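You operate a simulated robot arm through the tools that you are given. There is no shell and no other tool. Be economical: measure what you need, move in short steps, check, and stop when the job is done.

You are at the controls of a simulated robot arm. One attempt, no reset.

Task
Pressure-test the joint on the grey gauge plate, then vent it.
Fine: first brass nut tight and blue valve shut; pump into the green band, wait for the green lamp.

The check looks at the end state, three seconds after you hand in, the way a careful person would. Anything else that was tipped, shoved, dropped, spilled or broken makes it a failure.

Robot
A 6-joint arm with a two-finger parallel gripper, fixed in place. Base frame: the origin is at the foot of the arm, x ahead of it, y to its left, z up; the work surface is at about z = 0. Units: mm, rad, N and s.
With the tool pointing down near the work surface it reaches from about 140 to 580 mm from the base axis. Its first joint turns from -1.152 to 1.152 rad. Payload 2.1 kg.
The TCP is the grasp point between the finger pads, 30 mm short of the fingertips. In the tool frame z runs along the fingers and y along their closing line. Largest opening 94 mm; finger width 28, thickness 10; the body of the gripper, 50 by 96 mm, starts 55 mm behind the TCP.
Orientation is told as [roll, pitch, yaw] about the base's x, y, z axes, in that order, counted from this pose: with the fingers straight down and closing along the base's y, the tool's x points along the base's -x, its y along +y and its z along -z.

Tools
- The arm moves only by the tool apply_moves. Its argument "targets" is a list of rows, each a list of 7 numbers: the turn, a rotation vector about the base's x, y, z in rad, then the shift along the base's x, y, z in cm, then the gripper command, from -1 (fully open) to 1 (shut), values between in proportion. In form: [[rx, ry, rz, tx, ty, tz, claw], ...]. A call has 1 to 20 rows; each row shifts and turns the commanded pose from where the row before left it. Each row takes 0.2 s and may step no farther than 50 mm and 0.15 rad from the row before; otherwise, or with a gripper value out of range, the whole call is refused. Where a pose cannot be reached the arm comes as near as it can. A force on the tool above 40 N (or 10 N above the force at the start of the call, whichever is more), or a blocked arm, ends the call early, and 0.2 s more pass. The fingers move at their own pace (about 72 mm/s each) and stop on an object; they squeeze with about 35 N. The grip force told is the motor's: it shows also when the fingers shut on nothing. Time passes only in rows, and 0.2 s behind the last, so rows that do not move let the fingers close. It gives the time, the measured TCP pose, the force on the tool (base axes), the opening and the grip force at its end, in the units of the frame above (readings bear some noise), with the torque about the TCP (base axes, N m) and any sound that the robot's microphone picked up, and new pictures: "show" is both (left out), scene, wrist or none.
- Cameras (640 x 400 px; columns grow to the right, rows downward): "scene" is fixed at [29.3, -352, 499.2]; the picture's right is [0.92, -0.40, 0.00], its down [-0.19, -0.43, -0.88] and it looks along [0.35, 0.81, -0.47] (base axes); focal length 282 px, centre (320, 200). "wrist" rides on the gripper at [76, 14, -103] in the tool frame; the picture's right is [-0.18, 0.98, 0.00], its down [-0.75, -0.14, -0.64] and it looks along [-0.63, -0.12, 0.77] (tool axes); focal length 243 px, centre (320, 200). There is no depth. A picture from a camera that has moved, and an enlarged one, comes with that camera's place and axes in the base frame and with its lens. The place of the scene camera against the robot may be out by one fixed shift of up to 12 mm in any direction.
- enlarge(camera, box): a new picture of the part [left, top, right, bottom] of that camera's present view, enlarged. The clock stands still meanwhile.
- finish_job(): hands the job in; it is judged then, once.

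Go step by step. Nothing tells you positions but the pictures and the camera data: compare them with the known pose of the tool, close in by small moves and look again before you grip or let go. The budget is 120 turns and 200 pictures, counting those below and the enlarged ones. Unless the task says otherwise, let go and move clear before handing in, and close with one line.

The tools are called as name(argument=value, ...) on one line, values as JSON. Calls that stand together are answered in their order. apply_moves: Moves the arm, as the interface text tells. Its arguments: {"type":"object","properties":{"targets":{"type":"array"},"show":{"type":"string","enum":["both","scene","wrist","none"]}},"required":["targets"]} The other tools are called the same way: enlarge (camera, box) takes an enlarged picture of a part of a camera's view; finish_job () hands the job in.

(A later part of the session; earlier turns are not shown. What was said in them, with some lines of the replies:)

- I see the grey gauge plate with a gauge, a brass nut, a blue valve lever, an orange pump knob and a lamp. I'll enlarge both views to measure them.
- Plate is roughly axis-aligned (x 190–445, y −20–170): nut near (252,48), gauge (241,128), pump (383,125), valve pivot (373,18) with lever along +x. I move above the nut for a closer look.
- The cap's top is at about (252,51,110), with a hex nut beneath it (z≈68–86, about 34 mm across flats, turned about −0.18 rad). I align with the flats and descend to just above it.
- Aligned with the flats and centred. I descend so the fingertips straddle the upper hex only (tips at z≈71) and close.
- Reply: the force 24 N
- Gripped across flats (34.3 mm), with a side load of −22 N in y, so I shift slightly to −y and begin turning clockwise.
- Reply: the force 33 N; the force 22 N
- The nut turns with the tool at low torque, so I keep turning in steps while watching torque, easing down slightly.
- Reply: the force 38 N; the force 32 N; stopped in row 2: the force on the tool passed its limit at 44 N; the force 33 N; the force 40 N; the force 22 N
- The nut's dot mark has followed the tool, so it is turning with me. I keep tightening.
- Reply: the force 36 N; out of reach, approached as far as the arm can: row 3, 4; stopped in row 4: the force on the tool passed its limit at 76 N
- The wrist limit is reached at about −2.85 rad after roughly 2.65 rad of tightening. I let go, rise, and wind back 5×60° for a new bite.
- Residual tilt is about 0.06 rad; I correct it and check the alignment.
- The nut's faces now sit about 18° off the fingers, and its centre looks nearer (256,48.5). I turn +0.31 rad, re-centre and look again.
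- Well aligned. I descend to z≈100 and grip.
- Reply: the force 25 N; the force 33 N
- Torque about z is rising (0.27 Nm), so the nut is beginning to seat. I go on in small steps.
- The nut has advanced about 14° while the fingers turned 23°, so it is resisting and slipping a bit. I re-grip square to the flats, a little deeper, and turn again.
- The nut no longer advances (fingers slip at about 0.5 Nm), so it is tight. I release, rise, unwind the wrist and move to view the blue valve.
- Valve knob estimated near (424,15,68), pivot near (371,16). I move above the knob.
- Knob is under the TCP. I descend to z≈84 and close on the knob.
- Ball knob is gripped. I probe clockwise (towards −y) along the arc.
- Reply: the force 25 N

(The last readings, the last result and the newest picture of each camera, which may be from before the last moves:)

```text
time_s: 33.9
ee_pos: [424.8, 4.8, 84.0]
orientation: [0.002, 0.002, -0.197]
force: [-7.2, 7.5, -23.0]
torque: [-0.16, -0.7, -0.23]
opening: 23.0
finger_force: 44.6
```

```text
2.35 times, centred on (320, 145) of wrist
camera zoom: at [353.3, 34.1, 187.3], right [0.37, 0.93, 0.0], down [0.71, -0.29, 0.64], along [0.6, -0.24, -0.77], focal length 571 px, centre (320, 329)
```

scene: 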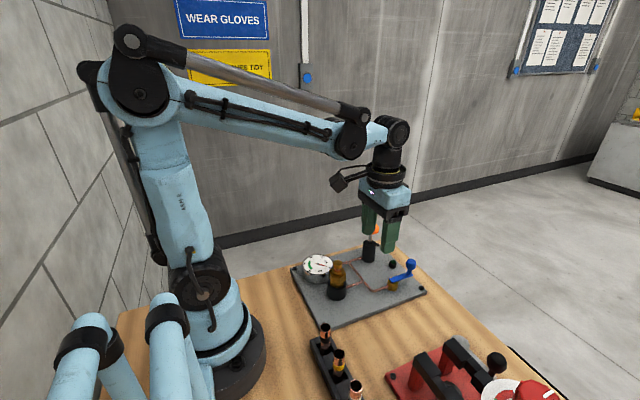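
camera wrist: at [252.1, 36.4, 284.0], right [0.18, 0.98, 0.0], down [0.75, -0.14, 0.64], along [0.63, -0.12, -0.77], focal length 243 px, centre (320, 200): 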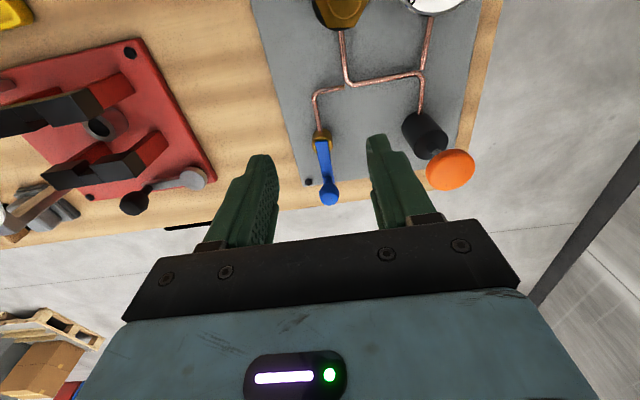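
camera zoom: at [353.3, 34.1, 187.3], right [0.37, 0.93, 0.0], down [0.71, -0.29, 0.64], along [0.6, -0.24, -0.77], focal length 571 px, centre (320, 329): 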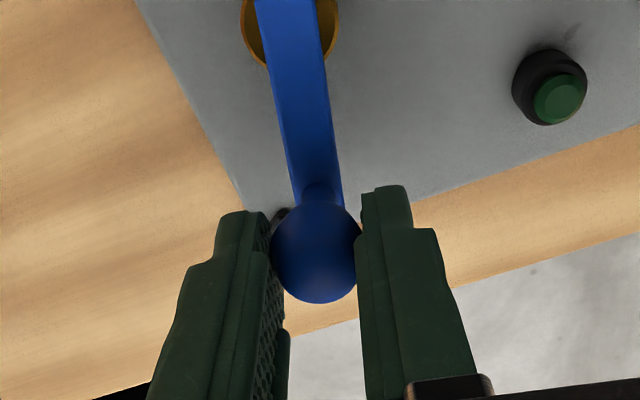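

The lever follows with little force. I continue along the arc.

apply_moves(targets=[[0, 0, -0.1, -0.12, -0.465, 0, 1], [0, 0, -0.1, -0.165, -0.45, 0, 1], [0, 0, -0.1, -0.21, -0.43, 0, 1], [0, 0, -0.1, -0.25, -0.41, 0, 1], [0, 0, -0.1, -0.29, -0.38, 0, 1], [0, 0, -0.1, -0.327, -0.35, 0, 1]], show="none")

apply_moves(targets=[[0, 0, -0.1, -0.36, -0.317, 0, 1], [0, 0, -0.1, -0.39, -0.279, 0, 1], [0, 0, -0.1, -0.416, -0.239, 0, 1], [0, 0, -0.1, -0.438, -0.196, 0, 1], [0, 0, -0.1, -0.456, -0.151, 0, 1]])

```text
time_s: 35.2
ee_pos: [411.0, -18.4, 84.8]
orientation: [0.001, 0.001, -0.797]
force: [-12.9, 15.4, -27.1]
torque: [-0.02, 0.05, -0.02]
opening: 22.9
finger_force: 44.8
```

```text
time_s: 36.5
ee_pos: [392.4, -30.0, 85.2]
orientation: [0.002, 0.004, -1.296]
force: [-6.0, 20.9, -32.4]
torque: [0.01, 0.11, 0.01]
opening: 23.1
finger_force: 44.9
camera wrist: at [385.0, 47.1, 188.3], right [1.0, 0.09, 0.0], down [0.07, -0.77, 0.64], along [0.06, -0.64, -0.77], focal length 243 px, centre (320, 200)
```

scene: 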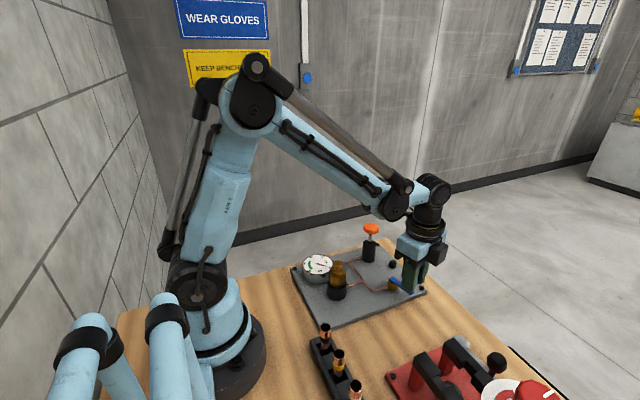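
wrist: 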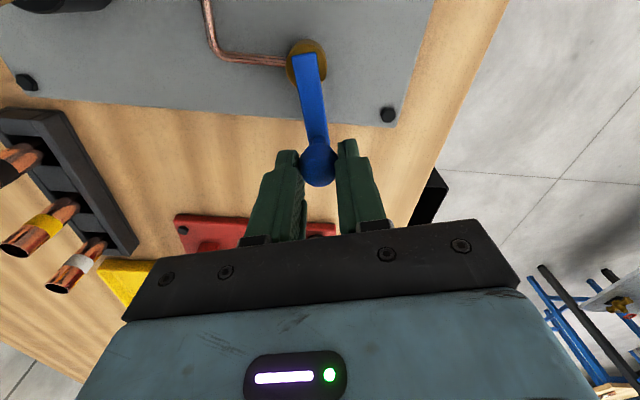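

Lever is about 75° round. I finish the last bit to 90°, until a stop is felt.

apply_moves(targets=[[0, 0, -0.1, -0.468, -0.08, 0, 1], [0, 0, -0.1, -0.476, -0.04, 0, 1]], show="none")

apply_moves(targets=[[0, 0, -0.07, -0.34, -0.01, 0, 1], [0, 0, -0.05, -0.24, 0, 0, 1]], show="wrist")

```text
time_s: 37.0
ee_pos: [384.1, -32.1, 84.9]
orientation: [0.002, 0.002, -1.498]
force: [-0.1, 18.2, -11.7]
torque: [0.36, 0.13, -0.04]
opening: 23.0
finger_force: 45.2
```

```text
time_s: 37.6
ee_pos: [378.4, -33.6, 84.4]
orientation: [0.006, 0.002, -1.617]
force: [22.1, 14.9, -9.5]
torque: [0.18, -0.09, 0.16]
opening: 23.2
finger_force: 44.6
camera wrist: at [396.1, 43.5, 188.5], right [0.97, -0.23, 0.01], down [-0.18, -0.75, 0.64], along [-0.14, -0.62, -0.77], focal length 243 px, centre (320, 200)
```

wrist: 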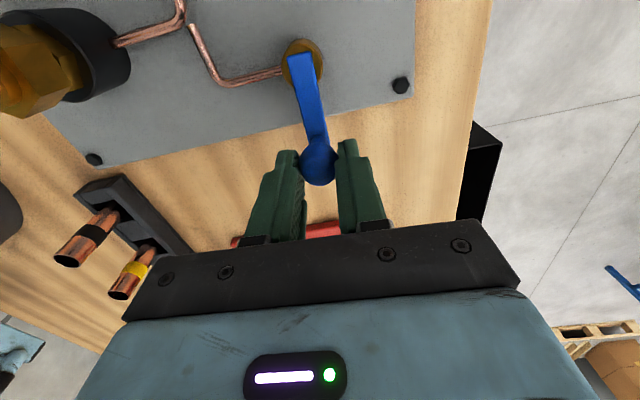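

A resisting force (+22 N in x) suggests the end stop; one small extra push confirms it, then I let go and rise.

apply_moves(targets=[[0, 0, -0.03, -0.15, 0, 0, 1], [0, 0, 0, 0, 0, 0, 1]], show="none")

apply_moves(targets=[[0, 0, 0, 0.2, 0, 0, -0.2], [0, 0, 0, 0, 0, 0, -0.2], [0, 0, 0, 0, 0, 5, -0.2], [0, 0, 0, 0, 0, 4, -0.2], [0, 0, 0, 0, 0, 0, -0.2]], show="wrist")

enlarge(camera="scene", box=[280, 210, 440, 320])

```text
time_s: 38.1
ee_pos: [378.3, -32.8, 84.8]
orientation: [0.015, 0.0, -1.64]
force: [11.1, 0.9, -5.2]
torque: [-0.07, 0.34, 0.0]
opening: 23.0
finger_force: 44.9
stopped in row 2: the force on the tool passed its limit at 42 N (the readings are from after the stop); the commanded pose is now the measured one
```

```text
time_s: 39.3
ee_pos: [378.7, -37.1, 174.6]
orientation: [0.011, 0.001, -1.642]
force: [0.2, -0.1, -0.7]
torque: [-0.03, 0.01, 0.03]
opening: 56.4
finger_force: 0.1
camera wrist: at [397.9, 39.7, 279.6], right [0.97, -0.25, 0.01], down [-0.2, -0.74, 0.64], along [-0.15, -0.62, -0.77], focal length 243 px, centre (320, 200)
```

wrist: 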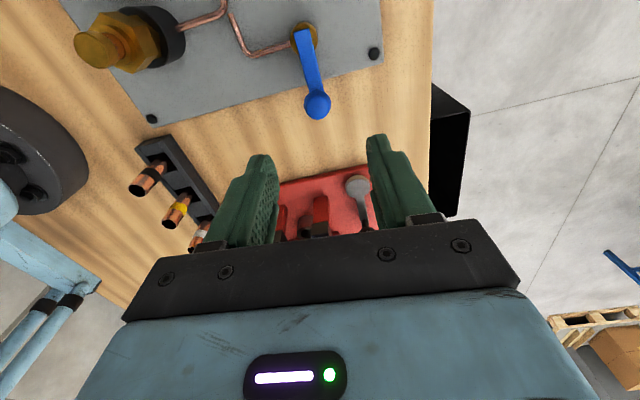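

```text
3.64 times, centred on (360, 265) of scene
camera zoom: at [29.3, -352.0, 499.2], right [0.92, -0.4, 0.0], down [-0.19, -0.43, -0.88], along [0.35, 0.81, -0.47], focal length 1024 px, centre (174, -36)
```

zoom: 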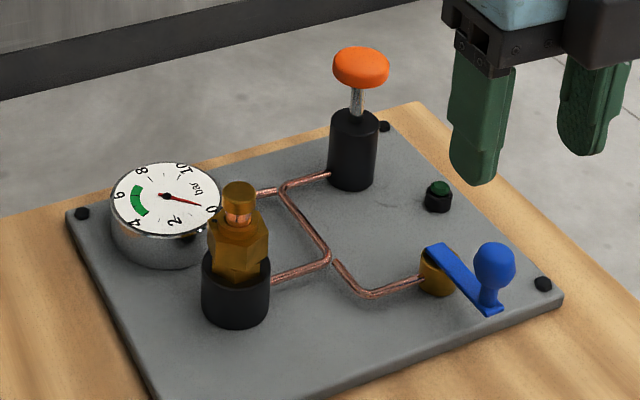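

The valve is at its stop, perpendicular to the pipe: shut. Next I go over the pump knob near (387,123), fingers closed, wrist unwound.

apply_moves(targets=[[0, 0, 0.15, 0, 0.7, 0, 0], [0, 0, 0.15, 0, 1.5, 0, 1], [0, 0, 0.15, 0, 1.5, 0, 1], [0, 0, 0.15, 0, 1.5, 0, 1], [0, 0, 0.15, 0, 1.5, 0, 1], [0, 0, 0.15, 0, 1.5, 0, 1], [0, 0, 0.15, 0.1, 1.5, 0, 1], [0, 0, 0.15, 0.2, 1.5, 0, 1], [0, 0, 0.15, 0.2, 1.5, 0, 1], [0, 0, 0.15, 0.2, 1.5, 0, 1], [0, 0, 0.14, 0.1, 1.8, 0, 1], [0, 0, 0, 0, 0, -1, 1], [0, 0, 0, 0, 0, 0, 1]])

enlarge(camera="scene", box=[280, 200, 440, 320])

enlarge(camera="wrist", box=[220, 60, 420, 230])

```text
time_s: 42.1
ee_pos: [388.5, 125.9, 165.0]
orientation: [0.011, 0.002, -0.001]
force: [-0.4, 0.2, 0.0]
torque: [0.01, 0.0, 0.0]
opening: 0.2
finger_force: 32.9
camera wrist: at [312.9, 141.0, 268.4], right [0.19, 0.98, 0.01], down [0.75, -0.15, 0.64], along [0.63, -0.11, -0.77], focal length 243 px, centre (320, 200)
```

scene: 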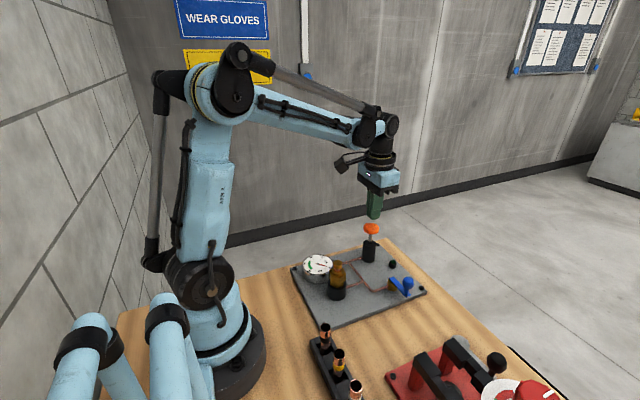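
wrist: 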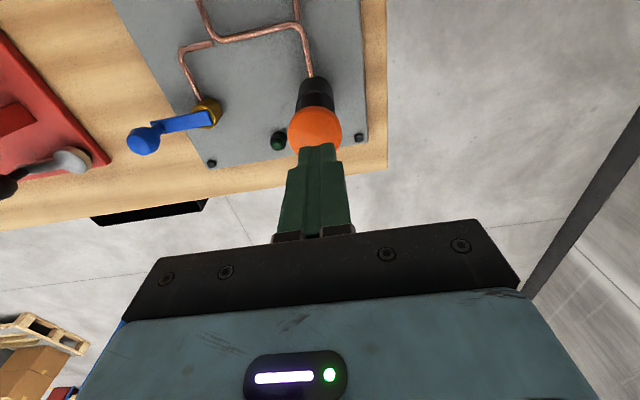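

```text
3.33 times, centred on (360, 260) of scene
camera zoom: at [29.3, -352.0, 499.2], right [0.92, -0.4, 0.0], down [-0.19, -0.43, -0.88], along [0.35, 0.81, -0.47], focal length 939 px, centre (187, 0)
```

zoom: 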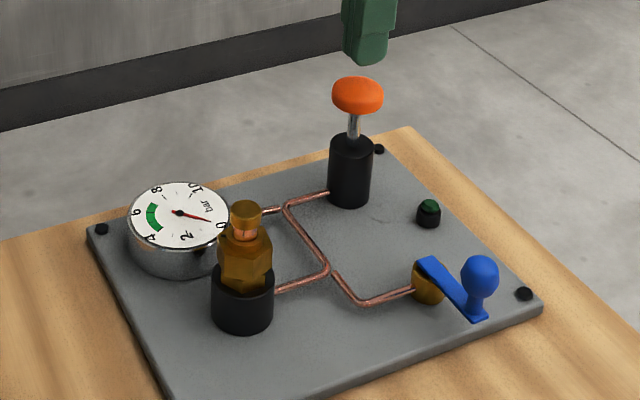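

```text
2.35 times, centred on (320, 145) of wrist
camera zoom: at [312.9, 141.0, 268.4], right [0.19, 0.98, 0.01], down [0.75, -0.15, 0.64], along [0.63, -0.11, -0.77], focal length 571 px, centre (320, 329)
```

zoom: 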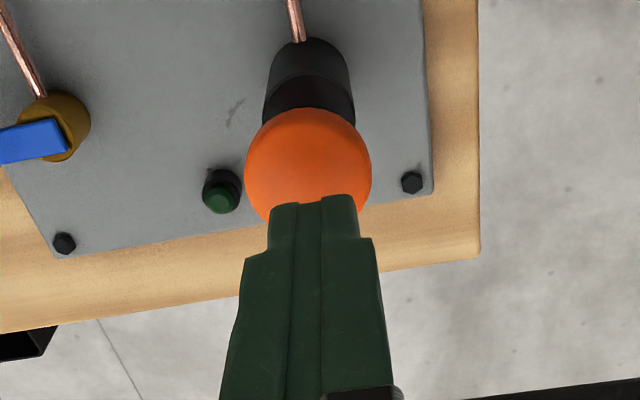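

Tip is a bit ahead of the knob; I shift (−6,−3), then press down gently.

apply_moves(targets=[[0, 0, 0, -0.55, -0.3, 0, 1], [0, 0, 0, 0, 0, -1.2, 1], [0, 0, 0, 0, 0, 0, 1]], show="none")

enlarge(camera="scene", box=[330, 200, 410, 280])

enlarge(camera="wrist", box=[220, 60, 420, 230])

```text
time_s: 42.9
ee_pos: [383.7, 124.3, 153.0]
orientation: [0.013, 0.001, 0.0]
force: [0.5, 0.1, 0.1]
torque: [0.03, -0.03, 0.0]
opening: 0.0
finger_force: 32.7
```

```text
5.00 times, centred on (370, 240) of scene
camera zoom: at [29.3, -352.0, 499.2], right [0.92, -0.4, 0.0], down [-0.19, -0.43, -0.88], along [0.35, 0.81, -0.47], focal length 1409 px, centre (70, 0)
```

zoom: 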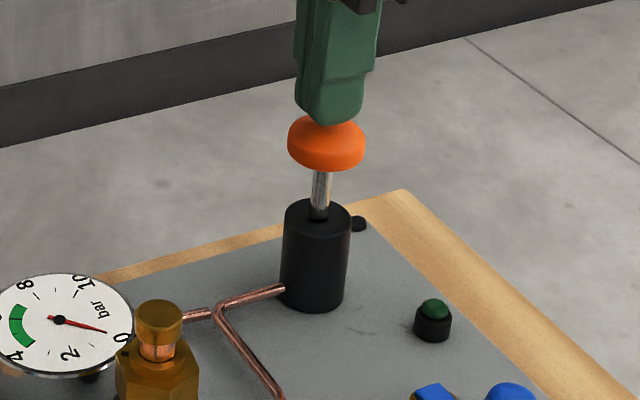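

```text
2.35 times, centred on (320, 145) of wrist
camera zoom: at [307.5, 137.9, 256.4], right [0.19, 0.98, 0.01], down [0.75, -0.15, 0.64], along [0.63, -0.11, -0.77], focal length 571 px, centre (320, 329)
```

zoom: 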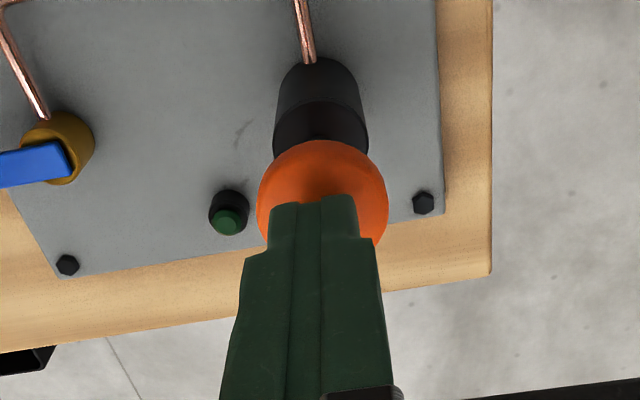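

Centred well enough. I press down slowly and watch force and gauge.

apply_moves(targets=[[0, 0, 0, -0.2, -0.05, -0.5, 1], [0, 0, 0, 0, 0, -0.5, 1], [0, 0, 0, 0, 0, -0.5, 1], [0, 0, 0, 0, 0, -0.5, 1]], show="none")

enlarge(camera="scene", box=[290, 210, 410, 300])

```text
time_s: 43.9
ee_pos: [382.1, 122.8, 133.1]
orientation: [0.012, 0.0, -0.001]
force: [2.6, -0.7, 3.9]
torque: [-0.03, -0.11, -0.01]
opening: 0.1
finger_force: 32.8
```

```text
4.44 times, centred on (350, 255) of scene
camera zoom: at [29.3, -352.0, 499.2], right [0.92, -0.4, 0.0], down [-0.19, -0.43, -0.88], along [0.35, 0.81, -0.47], focal length 1252 px, centre (187, -44)
```

zoom: 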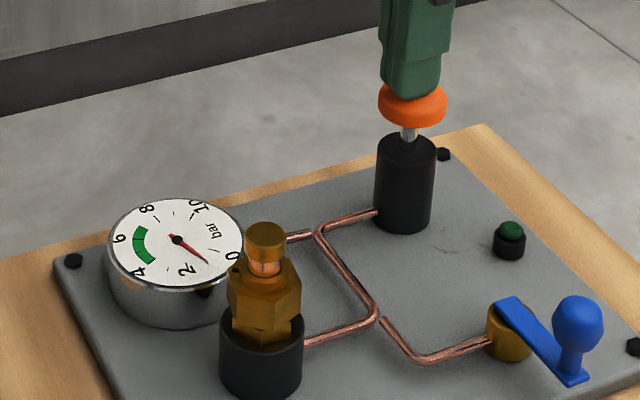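

Pressing works; the gauge reads about 1.2 bar. I complete the stroke.

apply_moves(targets=[[0, 0, 0, 0, 0, -0.5, 1], [0, 0, 0, 0, 0, -0.5, 1], [0, 0, 0, 0, 0, -0.3, 1]], show="none")

enlarge(camera="scene", box=[290, 210, 410, 300])

apply_moves(targets=[[0, 0, 0, 0, 0, 1.5, 1], [0, 0, 0, 0, 0, 1.5, 1], [0, 0, 0, 0, 0, 0, 1]], show="none")

enlarge(camera="scene", box=[290, 210, 410, 300])

```text
time_s: 44.7
ee_pos: [380.4, 124.3, 122.2]
orientation: [0.011, 0.003, -0.002]
force: [-2.0, -1.4, 28.6]
torque: [-0.04, -0.04, 0.0]
opening: 0.1
finger_force: 32.7
stopped in row 3: the force on the tool passed its limit at 47 N (the readings are from after the stop); the commanded pose is now the measured one
```

```text
4.44 times, centred on (350, 255) of scene
camera zoom: at [29.2, -352.1, 499.2], right [0.92, -0.4, 0.0], down [-0.19, -0.43, -0.88], along [0.35, 0.81, -0.47], focal length 1252 px, centre (187, -44)
```

zoom: 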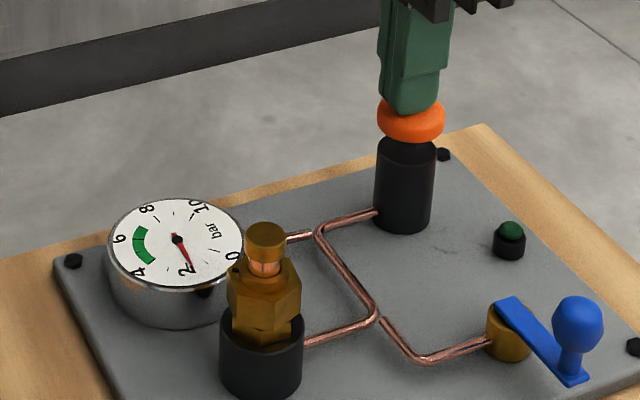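

```text
time_s: 45.5
ee_pos: [382.3, 124.9, 151.2]
orientation: [0.01, 0.004, -0.002]
force: [0.4, 0.3, 1.0]
torque: [-0.02, 0.03, 0.0]
opening: 0.2
finger_force: 32.8
```

```text
4.44 times, centred on (350, 255) of scene
camera zoom: at [29.3, -352.0, 499.2], right [0.92, -0.4, 0.0], down [-0.19, -0.43, -0.88], along [0.35, 0.81, -0.47], focal length 1252 px, centre (187, -44)
```

zoom: 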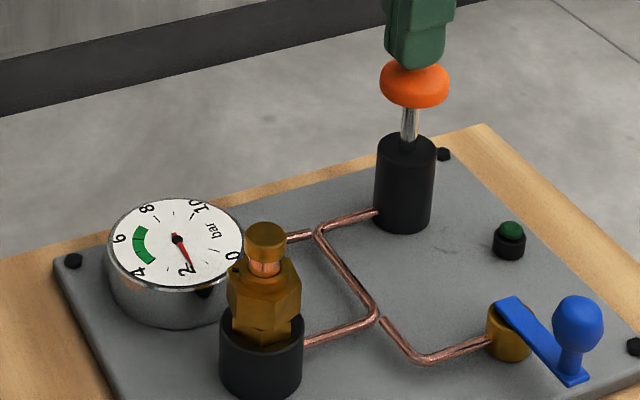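

One stroke gives about 2 bar and it holds; the knob springs back. I do a second full stroke, just short of the stop.

apply_moves(targets=[[0, 0, 0, 0, -0.05, -1, 1], [0, 0, 0, 0, 0, -1, 1], [0, 0, 0, 0, 0, -0.8, 1], [0, 0, 0, 0, 0, 1.4, 1], [0, 0, 0, 0, 0, 1.4, 1], [0, 0, 0, 0, 0, 0, 1]], show="none")

enlarge(camera="scene", box=[290, 210, 410, 300])

```text
time_s: 46.9
ee_pos: [381.1, 123.8, 152.1]
orientation: [0.012, 0.003, -0.001]
force: [-0.6, -0.8, 0.3]
torque: [0.01, -0.02, 0.02]
opening: 0.0
finger_force: 33.0
```

```text
4.44 times, centred on (350, 255) of scene
camera zoom: at [29.3, -352.0, 499.2], right [0.92, -0.4, 0.0], down [-0.19, -0.43, -0.88], along [0.35, 0.81, -0.47], focal length 1252 px, centre (187, -44)
```

zoom: 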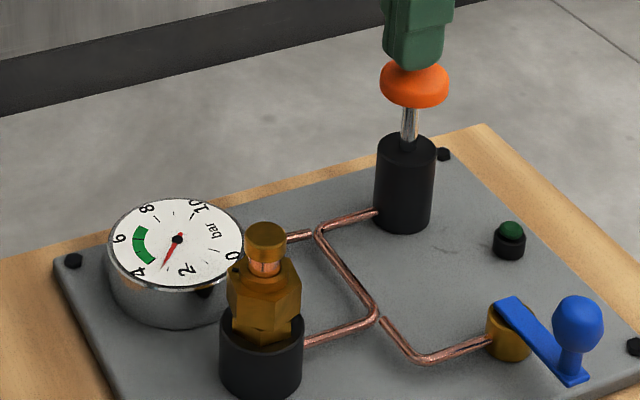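

Now about 3.1 bar. Another stroke, with a brief hold at the bottom.

apply_moves(targets=[[0, 0, 0, 0, 0, -1, 1], [0, 0, 0, 0, 0, -1, 1], [0, 0, 0, 0, 0, -0.8, 1], [0, 0, 0, 0, 0, 0, 1], [0, 0, 0, 0, 0, 1.4, 1], [0, 0, 0, 0, 0, 1.4, 1], [0, 0, 0, 0, 0, 0, 1]], show="none")

enlarge(camera="scene", box=[290, 210, 410, 300])

```text
time_s: 48.5
ee_pos: [381.1, 123.4, 152.8]
orientation: [0.012, 0.004, -0.002]
force: [-0.5, -0.4, -1.0]
torque: [0.0, -0.01, 0.0]
opening: 0.0
finger_force: 32.9
```

```text
4.44 times, centred on (350, 255) of scene
camera zoom: at [29.3, -352.0, 499.2], right [0.92, -0.4, 0.0], down [-0.19, -0.43, -0.88], along [0.35, 0.81, -0.47], focal length 1252 px, centre (187, -44)
```

zoom: 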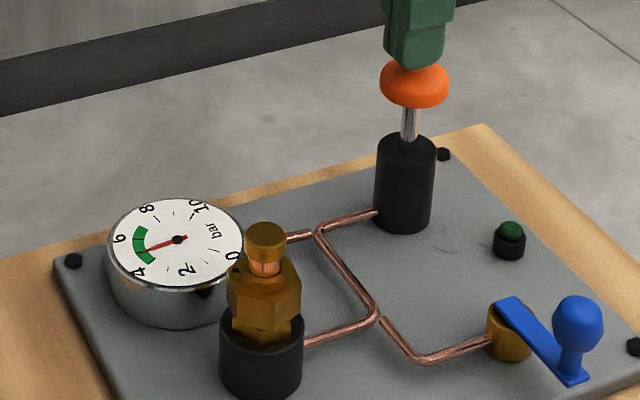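

In the green band (about 4.5 bar). I wait and watch gauge and lamp.

apply_moves(targets=[[0, 0, 0, 0, 0, 0, 1], [0, 0, 0, 0, 0, 0, 1], [0, 0, 0, 0, 0, 0, 1], [0, 0, 0, 0, 0, 0, 1], [0, 0, 0, 0, 0, 0, 1], [0, 0, 0, 0, 0, 0, 1], [0, 0, 0, 0, 0, 0, 1], [0, 0, 0, 0, 0, 0, 1], [0, 0, 0, 0, 0, 0, 1], [0, 0, 0, 0, 0, 0, 1]], show="none")

enlarge(camera="scene", box=[290, 210, 410, 300])

```text
time_s: 50.7
ee_pos: [380.9, 123.3, 152.6]
orientation: [0.011, 0.003, -0.002]
force: [0.3, 0.1, 0.2]
torque: [0.0, -0.02, 0.02]
opening: 0.0
finger_force: 32.9
```

```text
4.44 times, centred on (350, 255) of scene
camera zoom: at [29.3, -352.0, 499.2], right [0.92, -0.4, 0.0], down [-0.19, -0.43, -0.88], along [0.35, 0.81, -0.47], focal length 1252 px, centre (187, -44)
```

zoom: 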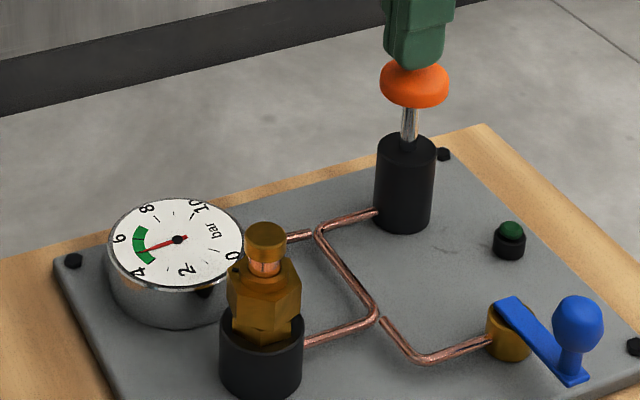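

Pressure holds, so the joint is tight. I keep waiting for the lamp.

apply_moves(targets=[[0, 0, 0, 0, 0, 0, 1], [0, 0, 0, 0, 0, 0, 1], [0, 0, 0, 0, 0, 0, 1], [0, 0, 0, 0, 0, 0, 1], [0, 0, 0, 0, 0, 0, 1], [0, 0, 0, 0, 0, 0, 1], [0, 0, 0, 0, 0, 0, 1], [0, 0, 0, 0, 0, 0, 1], [0, 0, 0, 0, 0, 0, 1], [0, 0, 0, 0, 0, 0, 1], [0, 0, 0, 0, 0, 0, 1], [0, 0, 0, 0, 0, 0, 1], [0, 0, 0, 0, 0, 0, 1], [0, 0, 0, 0, 0, 0, 1], [0, 0, 0, 0, 0, 0, 1]], show="none")

enlarge(camera="scene", box=[290, 210, 410, 300])

```text
time_s: 53.9
ee_pos: [382.1, 123.1, 152.5]
orientation: [0.013, 0.004, -0.003]
force: [-0.1, 0.1, 0.2]
torque: [0.01, -0.02, 0.0]
opening: 0.2
finger_force: 33.0
```

```text
4.44 times, centred on (350, 255) of scene
camera zoom: at [29.3, -352.0, 499.2], right [0.92, -0.4, 0.0], down [-0.19, -0.43, -0.88], along [0.35, 0.81, -0.47], focal length 1252 px, centre (187, -44)
```

zoom: 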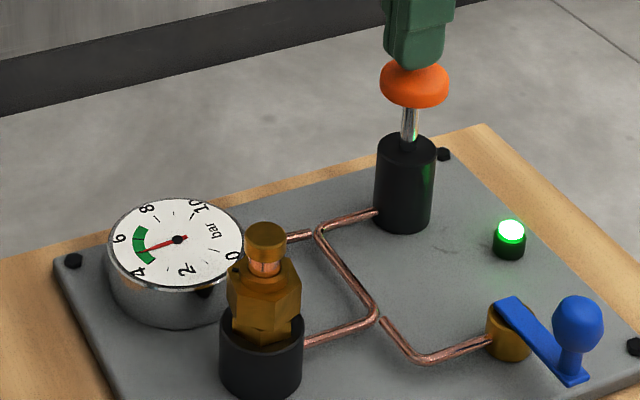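

The green lamp is lit. Now I return to the valve knob near (378,−34) to vent.

apply_moves(targets=[[0, 0, 0, 0, 0, 2.5, 1], [0, 0, -0.15, 0, -1.42, 0, 1], [0, 0, -0.15, 0, -1.42, 0, 1], [0, 0, -0.15, 0, -1.42, 0, 1], [0, 0, -0.15, 0, -1.42, 0, 1], [0, 0, -0.15, 0, -1.42, 0, 1], [0, 0, -0.15, 0, -1.42, 0, 1], [0, 0, -0.15, 0, -1.42, 0, 1], [0, 0, -0.15, 0, -1.42, 0, 1], [0, 0, -0.15, 0, -1.42, 0, -0.2], [0, 0, -0.15, -0.1, -1.42, 0, -0.2], [0, 0, -0.12, -0.2, -1.5, -1, -0.2], [0, 0, 0, 0, 0, -4, -0.2], [0, 0, 0, 0, 0, 0, -0.2]])

enlarge(camera="wrist", box=[220, 60, 420, 230])

```text
time_s: 56.9
ee_pos: [378.9, -33.1, 126.3]
orientation: [0.014, 0.004, -1.619]
force: [-0.4, 0.0, 0.8]
torque: [0.03, -0.01, -0.01]
opening: 56.3
finger_force: 0.1
camera wrist: at [395.3, 42.7, 230.5], right [0.97, -0.23, 0.01], down [-0.19, -0.75, 0.64], along [-0.14, -0.62, -0.77], focal length 243 px, centre (320, 200)
```

scene: 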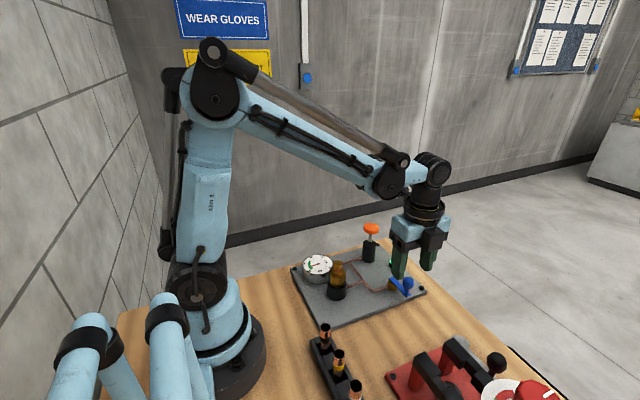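
wrist: 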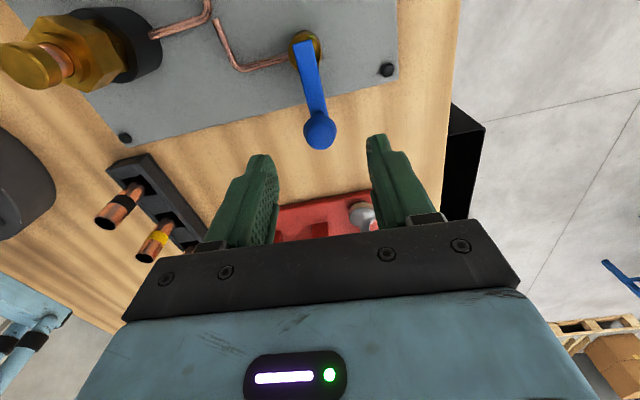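

```text
2.35 times, centred on (320, 145) of wrist
camera zoom: at [395.3, 42.7, 230.5], right [0.97, -0.23, 0.01], down [-0.19, -0.75, 0.64], along [-0.14, -0.62, -0.77], focal length 571 px, centre (320, 329)
```

zoom: 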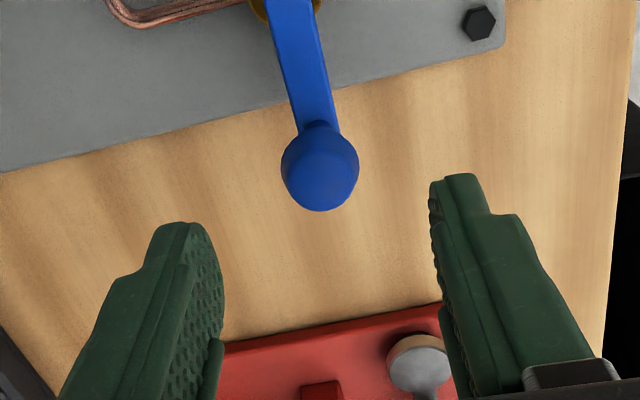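

Aligned. I descend, grip, and start the lever back towards open.

apply_moves(targets=[[0, 0, 0, 0, 0, -2.2, -0.2], [0, 0, 0, 0, 0, -1.9, -0.2], [0, 0, 0, 0, 0, 0, 0.5], [0, 0, 0, 0, 0, 0, 1], [0, 0, 0, 0, 0, 0, 1], [0, 0, 0.1, 0.48, 0.01, 0, 1], [0, 0, 0.1, 0.476, 0.058, 0, 1], [0, 0, 0.1, 0.468, 0.105, 0, 1]], show="none")

apply_moves(targets=[[0, 0, 0.1, 0.456, 0.151, 0, 1], [0, 0, 0.1, 0.438, 0.196, 0, 1], [0, 0, 0.1, 0.416, 0.239, 0, 1], [0, 0, 0.1, 0.39, 0.279, 0, 1], [0, 0, 0.1, 0.36, 0.317, 0, 1], [0, 0, 0.1, 0.327, 0.35, 0, 1]], show="wrist")

```text
time_s: 58.5
ee_pos: [385.7, -34.5, 86.1]
orientation: [0.008, 0.002, -1.437]
force: [0.8, 0.6, -8.3]
torque: [0.14, 0.39, -0.02]
opening: 23.0
finger_force: 45.4
stopped in row 8: the force on the tool passed its limit at 41 N (the readings are from after the stop); the commanded pose is now the measured one
```

```text
time_s: 59.5
ee_pos: [400.3, -28.9, 84.8]
orientation: [0.007, -0.004, -1.105]
force: [0.9, 0.0, -5.1]
torque: [0.06, 0.38, -0.03]
opening: 23.1
finger_force: 45.1
stopped in row 4: the force on the tool passed its limit at 40 N (the readings are from after the stop); the commanded pose is now the measured one
camera wrist: at [378.1, 46.5, 188.5], right [0.96, 0.28, 0.01], down [0.21, -0.74, 0.65], along [0.19, -0.62, -0.76], focal length 243 px, centre (320, 200)
```

wrist: 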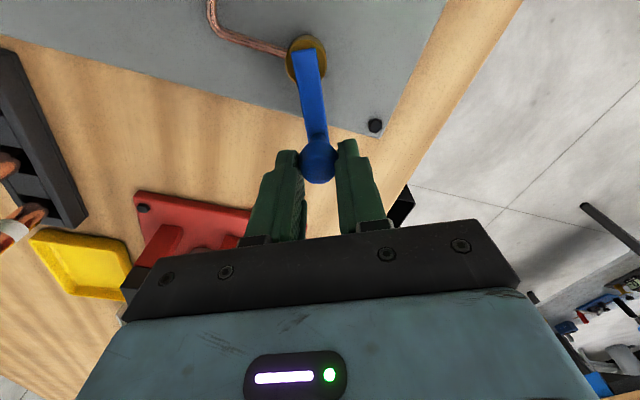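

Lever follows with some friction; I continue the arc.

apply_moves(targets=[[0, 0, 0.1, 0.416, 0.25, 0, 1], [0, 0, 0.1, 0.39, 0.29, 0, 1], [0, 0, 0.1, 0.36, 0.317, 0, 1], [0, 0, 0.1, 0.327, 0.35, 0, 1]], show="none")

apply_moves(targets=[[0, 0, 0, 0, 0, 0, 1]], show="wrist")

```text
time_s: 60.5
ee_pos: [416.1, -17.6, 86.2]
orientation: [0.007, -0.006, -0.703]
force: [3.8, -7.7, -6.9]
torque: [-0.26, 0.18, 0.09]
opening: 23.5
finger_force: 45.4
```

```text
time_s: 60.9
ee_pos: [415.3, -17.5, 85.7]
orientation: [0.008, -0.009, -0.704]
force: [3.3, -10.8, -5.9]
torque: [-0.51, 0.1, 0.28]
opening: 23.0
finger_force: 45.2
camera wrist: at [366.2, 43.5, 188.4], right [0.78, 0.63, 0.01], down [0.48, -0.6, 0.65], along [0.41, -0.5, -0.76], focal length 243 px, centre (320, 200)
```

wrist: 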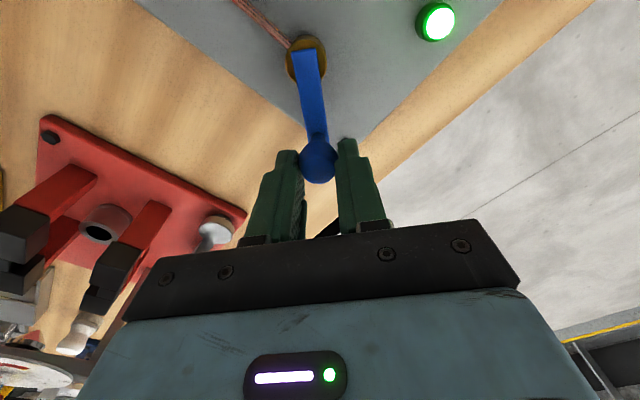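

apply_moves(targets=[[0, 0, 0.1, 0.29, 0.4, 0, 1], [0, 0, 0.1, 0.25, 0.42, 0, 1], [0, 0, 0.1, 0.21, 0.43, 0, 1], [0, 0, 0.1, 0.165, 0.45, 0, 1]], show="none")

apply_moves(targets=[[0, 0, 0.1, 0.12, 0.465, 0, 1], [0, 0, 0.1, 0.07, 0.475, 0, 1], [0, 0, 0.1, 0.02, 0.48, 0, 1], [0, 0, 0, 0, 0, 0, 1]])

enlarge(camera="scene", box=[290, 220, 430, 310])

```text
time_s: 61.9
ee_pos: [425.7, -0.6, 86.6]
orientation: [0.007, -0.01, -0.302]
force: [18.6, -11.2, -29.8]
torque: [-0.61, -0.36, 0.21]
opening: 23.3
finger_force: 45.0
```

```text
time_s: 62.9
ee_pos: [427.4, 16.1, 86.5]
orientation: [0.008, -0.007, -0.002]
force: [10.2, -0.6, -30.1]
torque: [-0.34, -0.6, -0.25]
opening: 23.0
finger_force: 45.4
camera wrist: at [351.1, 29.1, 189.4], right [0.19, 0.98, 0.01], down [0.75, -0.15, 0.65], along [0.64, -0.11, -0.76], focal length 243 px, centre (320, 200)
```

scene: 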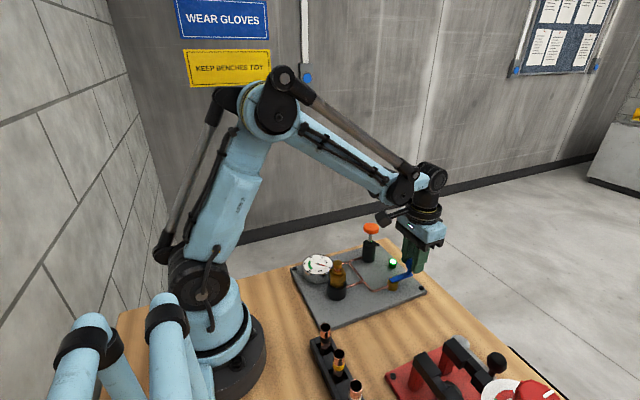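
wrist: 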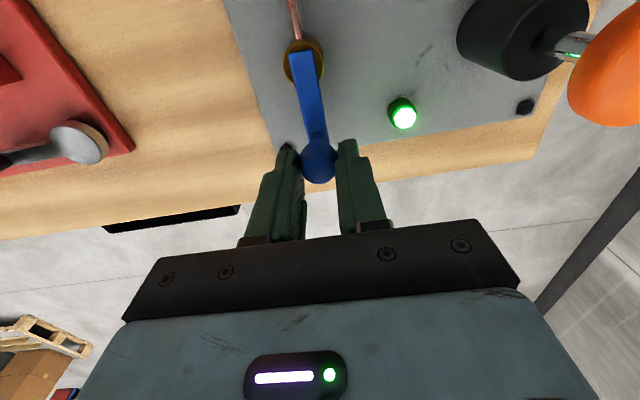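

```text
4.44 times, centred on (360, 265) of scene
camera zoom: at [29.4, -352.0, 499.2], right [0.92, -0.4, 0.0], down [-0.19, -0.43, -0.88], along [0.35, 0.81, -0.47], focal length 1252 px, centre (142, -89)
```

zoom: 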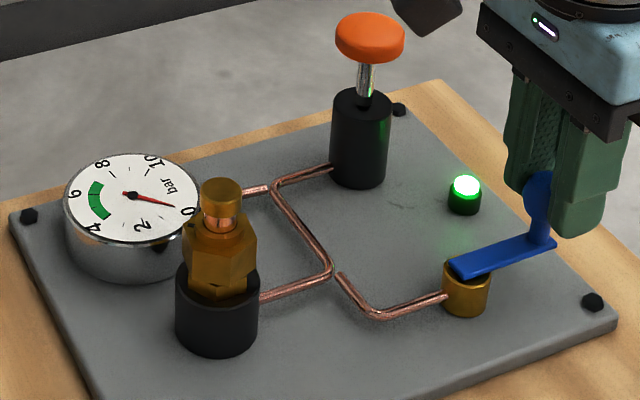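

The gauge has fallen to zero with the lever back in line. I let go, rise clear and check.

apply_moves(targets=[[0, 0, 0, 0, 0, 0, -0.2], [0, 0, 0, 0, 0, 0, -0.2], [0, 0, 0, 0, 0, 5, -0.2], [0, 0, 0, 0, 0, 5, -0.2], [0, 0, 0, -2, 0, 5, -0.2], [0, 0, 0, 0, 0, 0, -0.2]], show="scene")

enlarge(camera="scene", box=[290, 220, 430, 310])

enlarge(camera="scene", box=[295, 245, 355, 300])

```text
refused: row 5 steps farther than a row can; nothing moved
```

```text
4.44 times, centred on (360, 265) of scene
camera zoom: at [29.4, -352.0, 499.2], right [0.92, -0.4, 0.0], down [-0.19, -0.43, -0.88], along [0.35, 0.81, -0.47], focal length 1252 px, centre (142, -89)
```

zoom: 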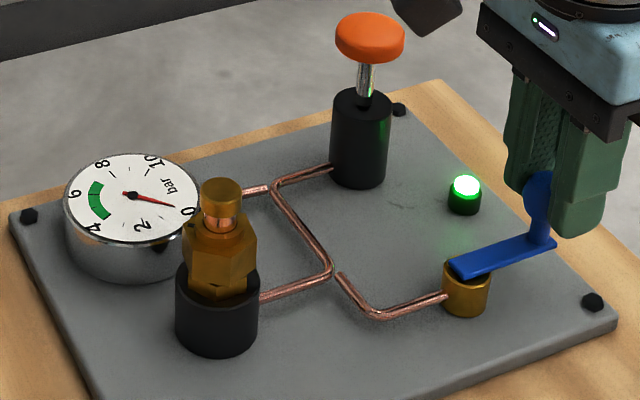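

```text
7.27 times, centred on (325, 272) of scene
camera zoom: at [29.4, -352.0, 499.2], right [0.92, -0.4, 0.0], down [-0.19, -0.43, -0.88], along [0.35, 0.81, -0.47], focal length 2049 px, centre (284, -327)
```

zoom: 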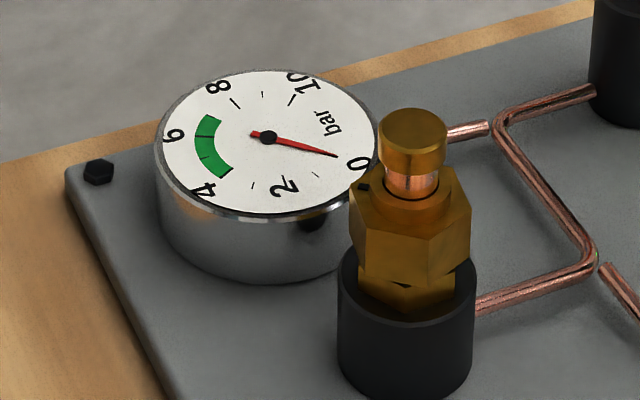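

One row was too long, so nothing moved. I redo the release and retreat with shorter steps.

apply_moves(targets=[[0, 0, 0, 0, 0, 0, -0.2], [0, 0, 0, 0, 0, 0, -0.2], [0, 0, 0, 0, 0, 4.5, -0.2], [0, 0, 0, 0, 0, 4.5, -0.2], [0, 0, 0, 0, 0, 4.5, -0.2], [0, 0, 0, 0, 0, 0, -0.2]], show="both")

enlarge(camera="scene", box=[290, 220, 430, 310])

```text
time_s: 64.3
ee_pos: [429.3, 12.6, 221.2]
orientation: [0.007, -0.007, -0.003]
force: [0.8, 0.1, 0.1]
torque: [0.01, 0.01, -0.01]
opening: 56.4
finger_force: 0.0
camera wrist: at [352.2, 27.3, 324.3], right [0.19, 0.98, 0.01], down [0.75, -0.15, 0.65], along [0.64, -0.11, -0.76], focal length 243 px, centre (320, 200)
```

scene: 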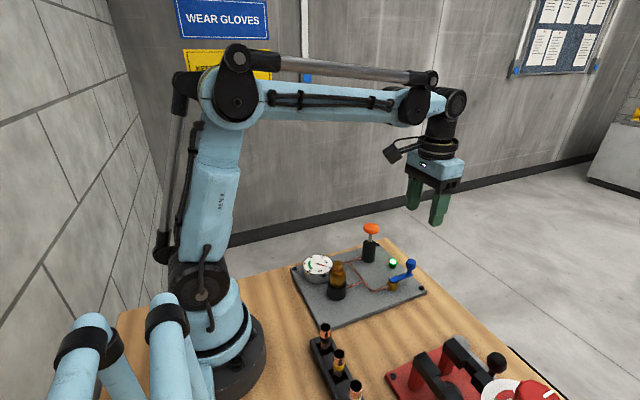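
wrist: 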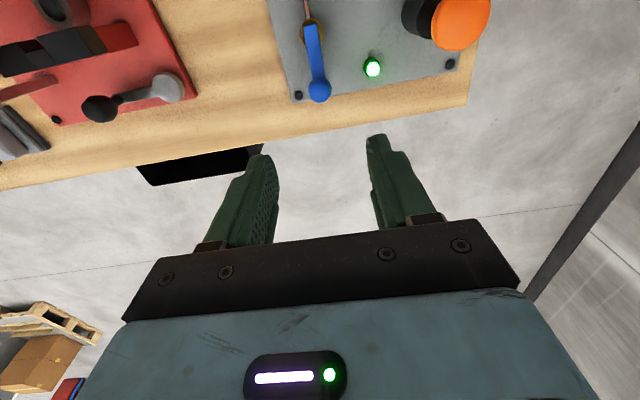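

```text
4.44 times, centred on (360, 265) of scene
camera zoom: at [29.3, -352.0, 499.2], right [0.92, -0.4, 0.0], down [-0.19, -0.43, -0.88], along [0.35, 0.81, -0.47], focal length 1252 px, centre (142, -89)
```

zoom: 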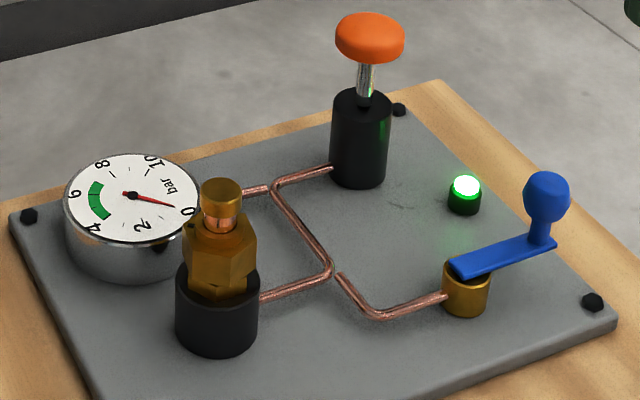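

The gauge reads zero, the lamp is lit, the valve is open, the nut is tight, and the arm is clear. I hand in.

finish_job()

```text
The job is handed in.
```

The joint passed: with the nut tight and the blue valve shut, it held about 4.5 bar until the green lamp lit, then I opened the valve and the gauge fell to zero.
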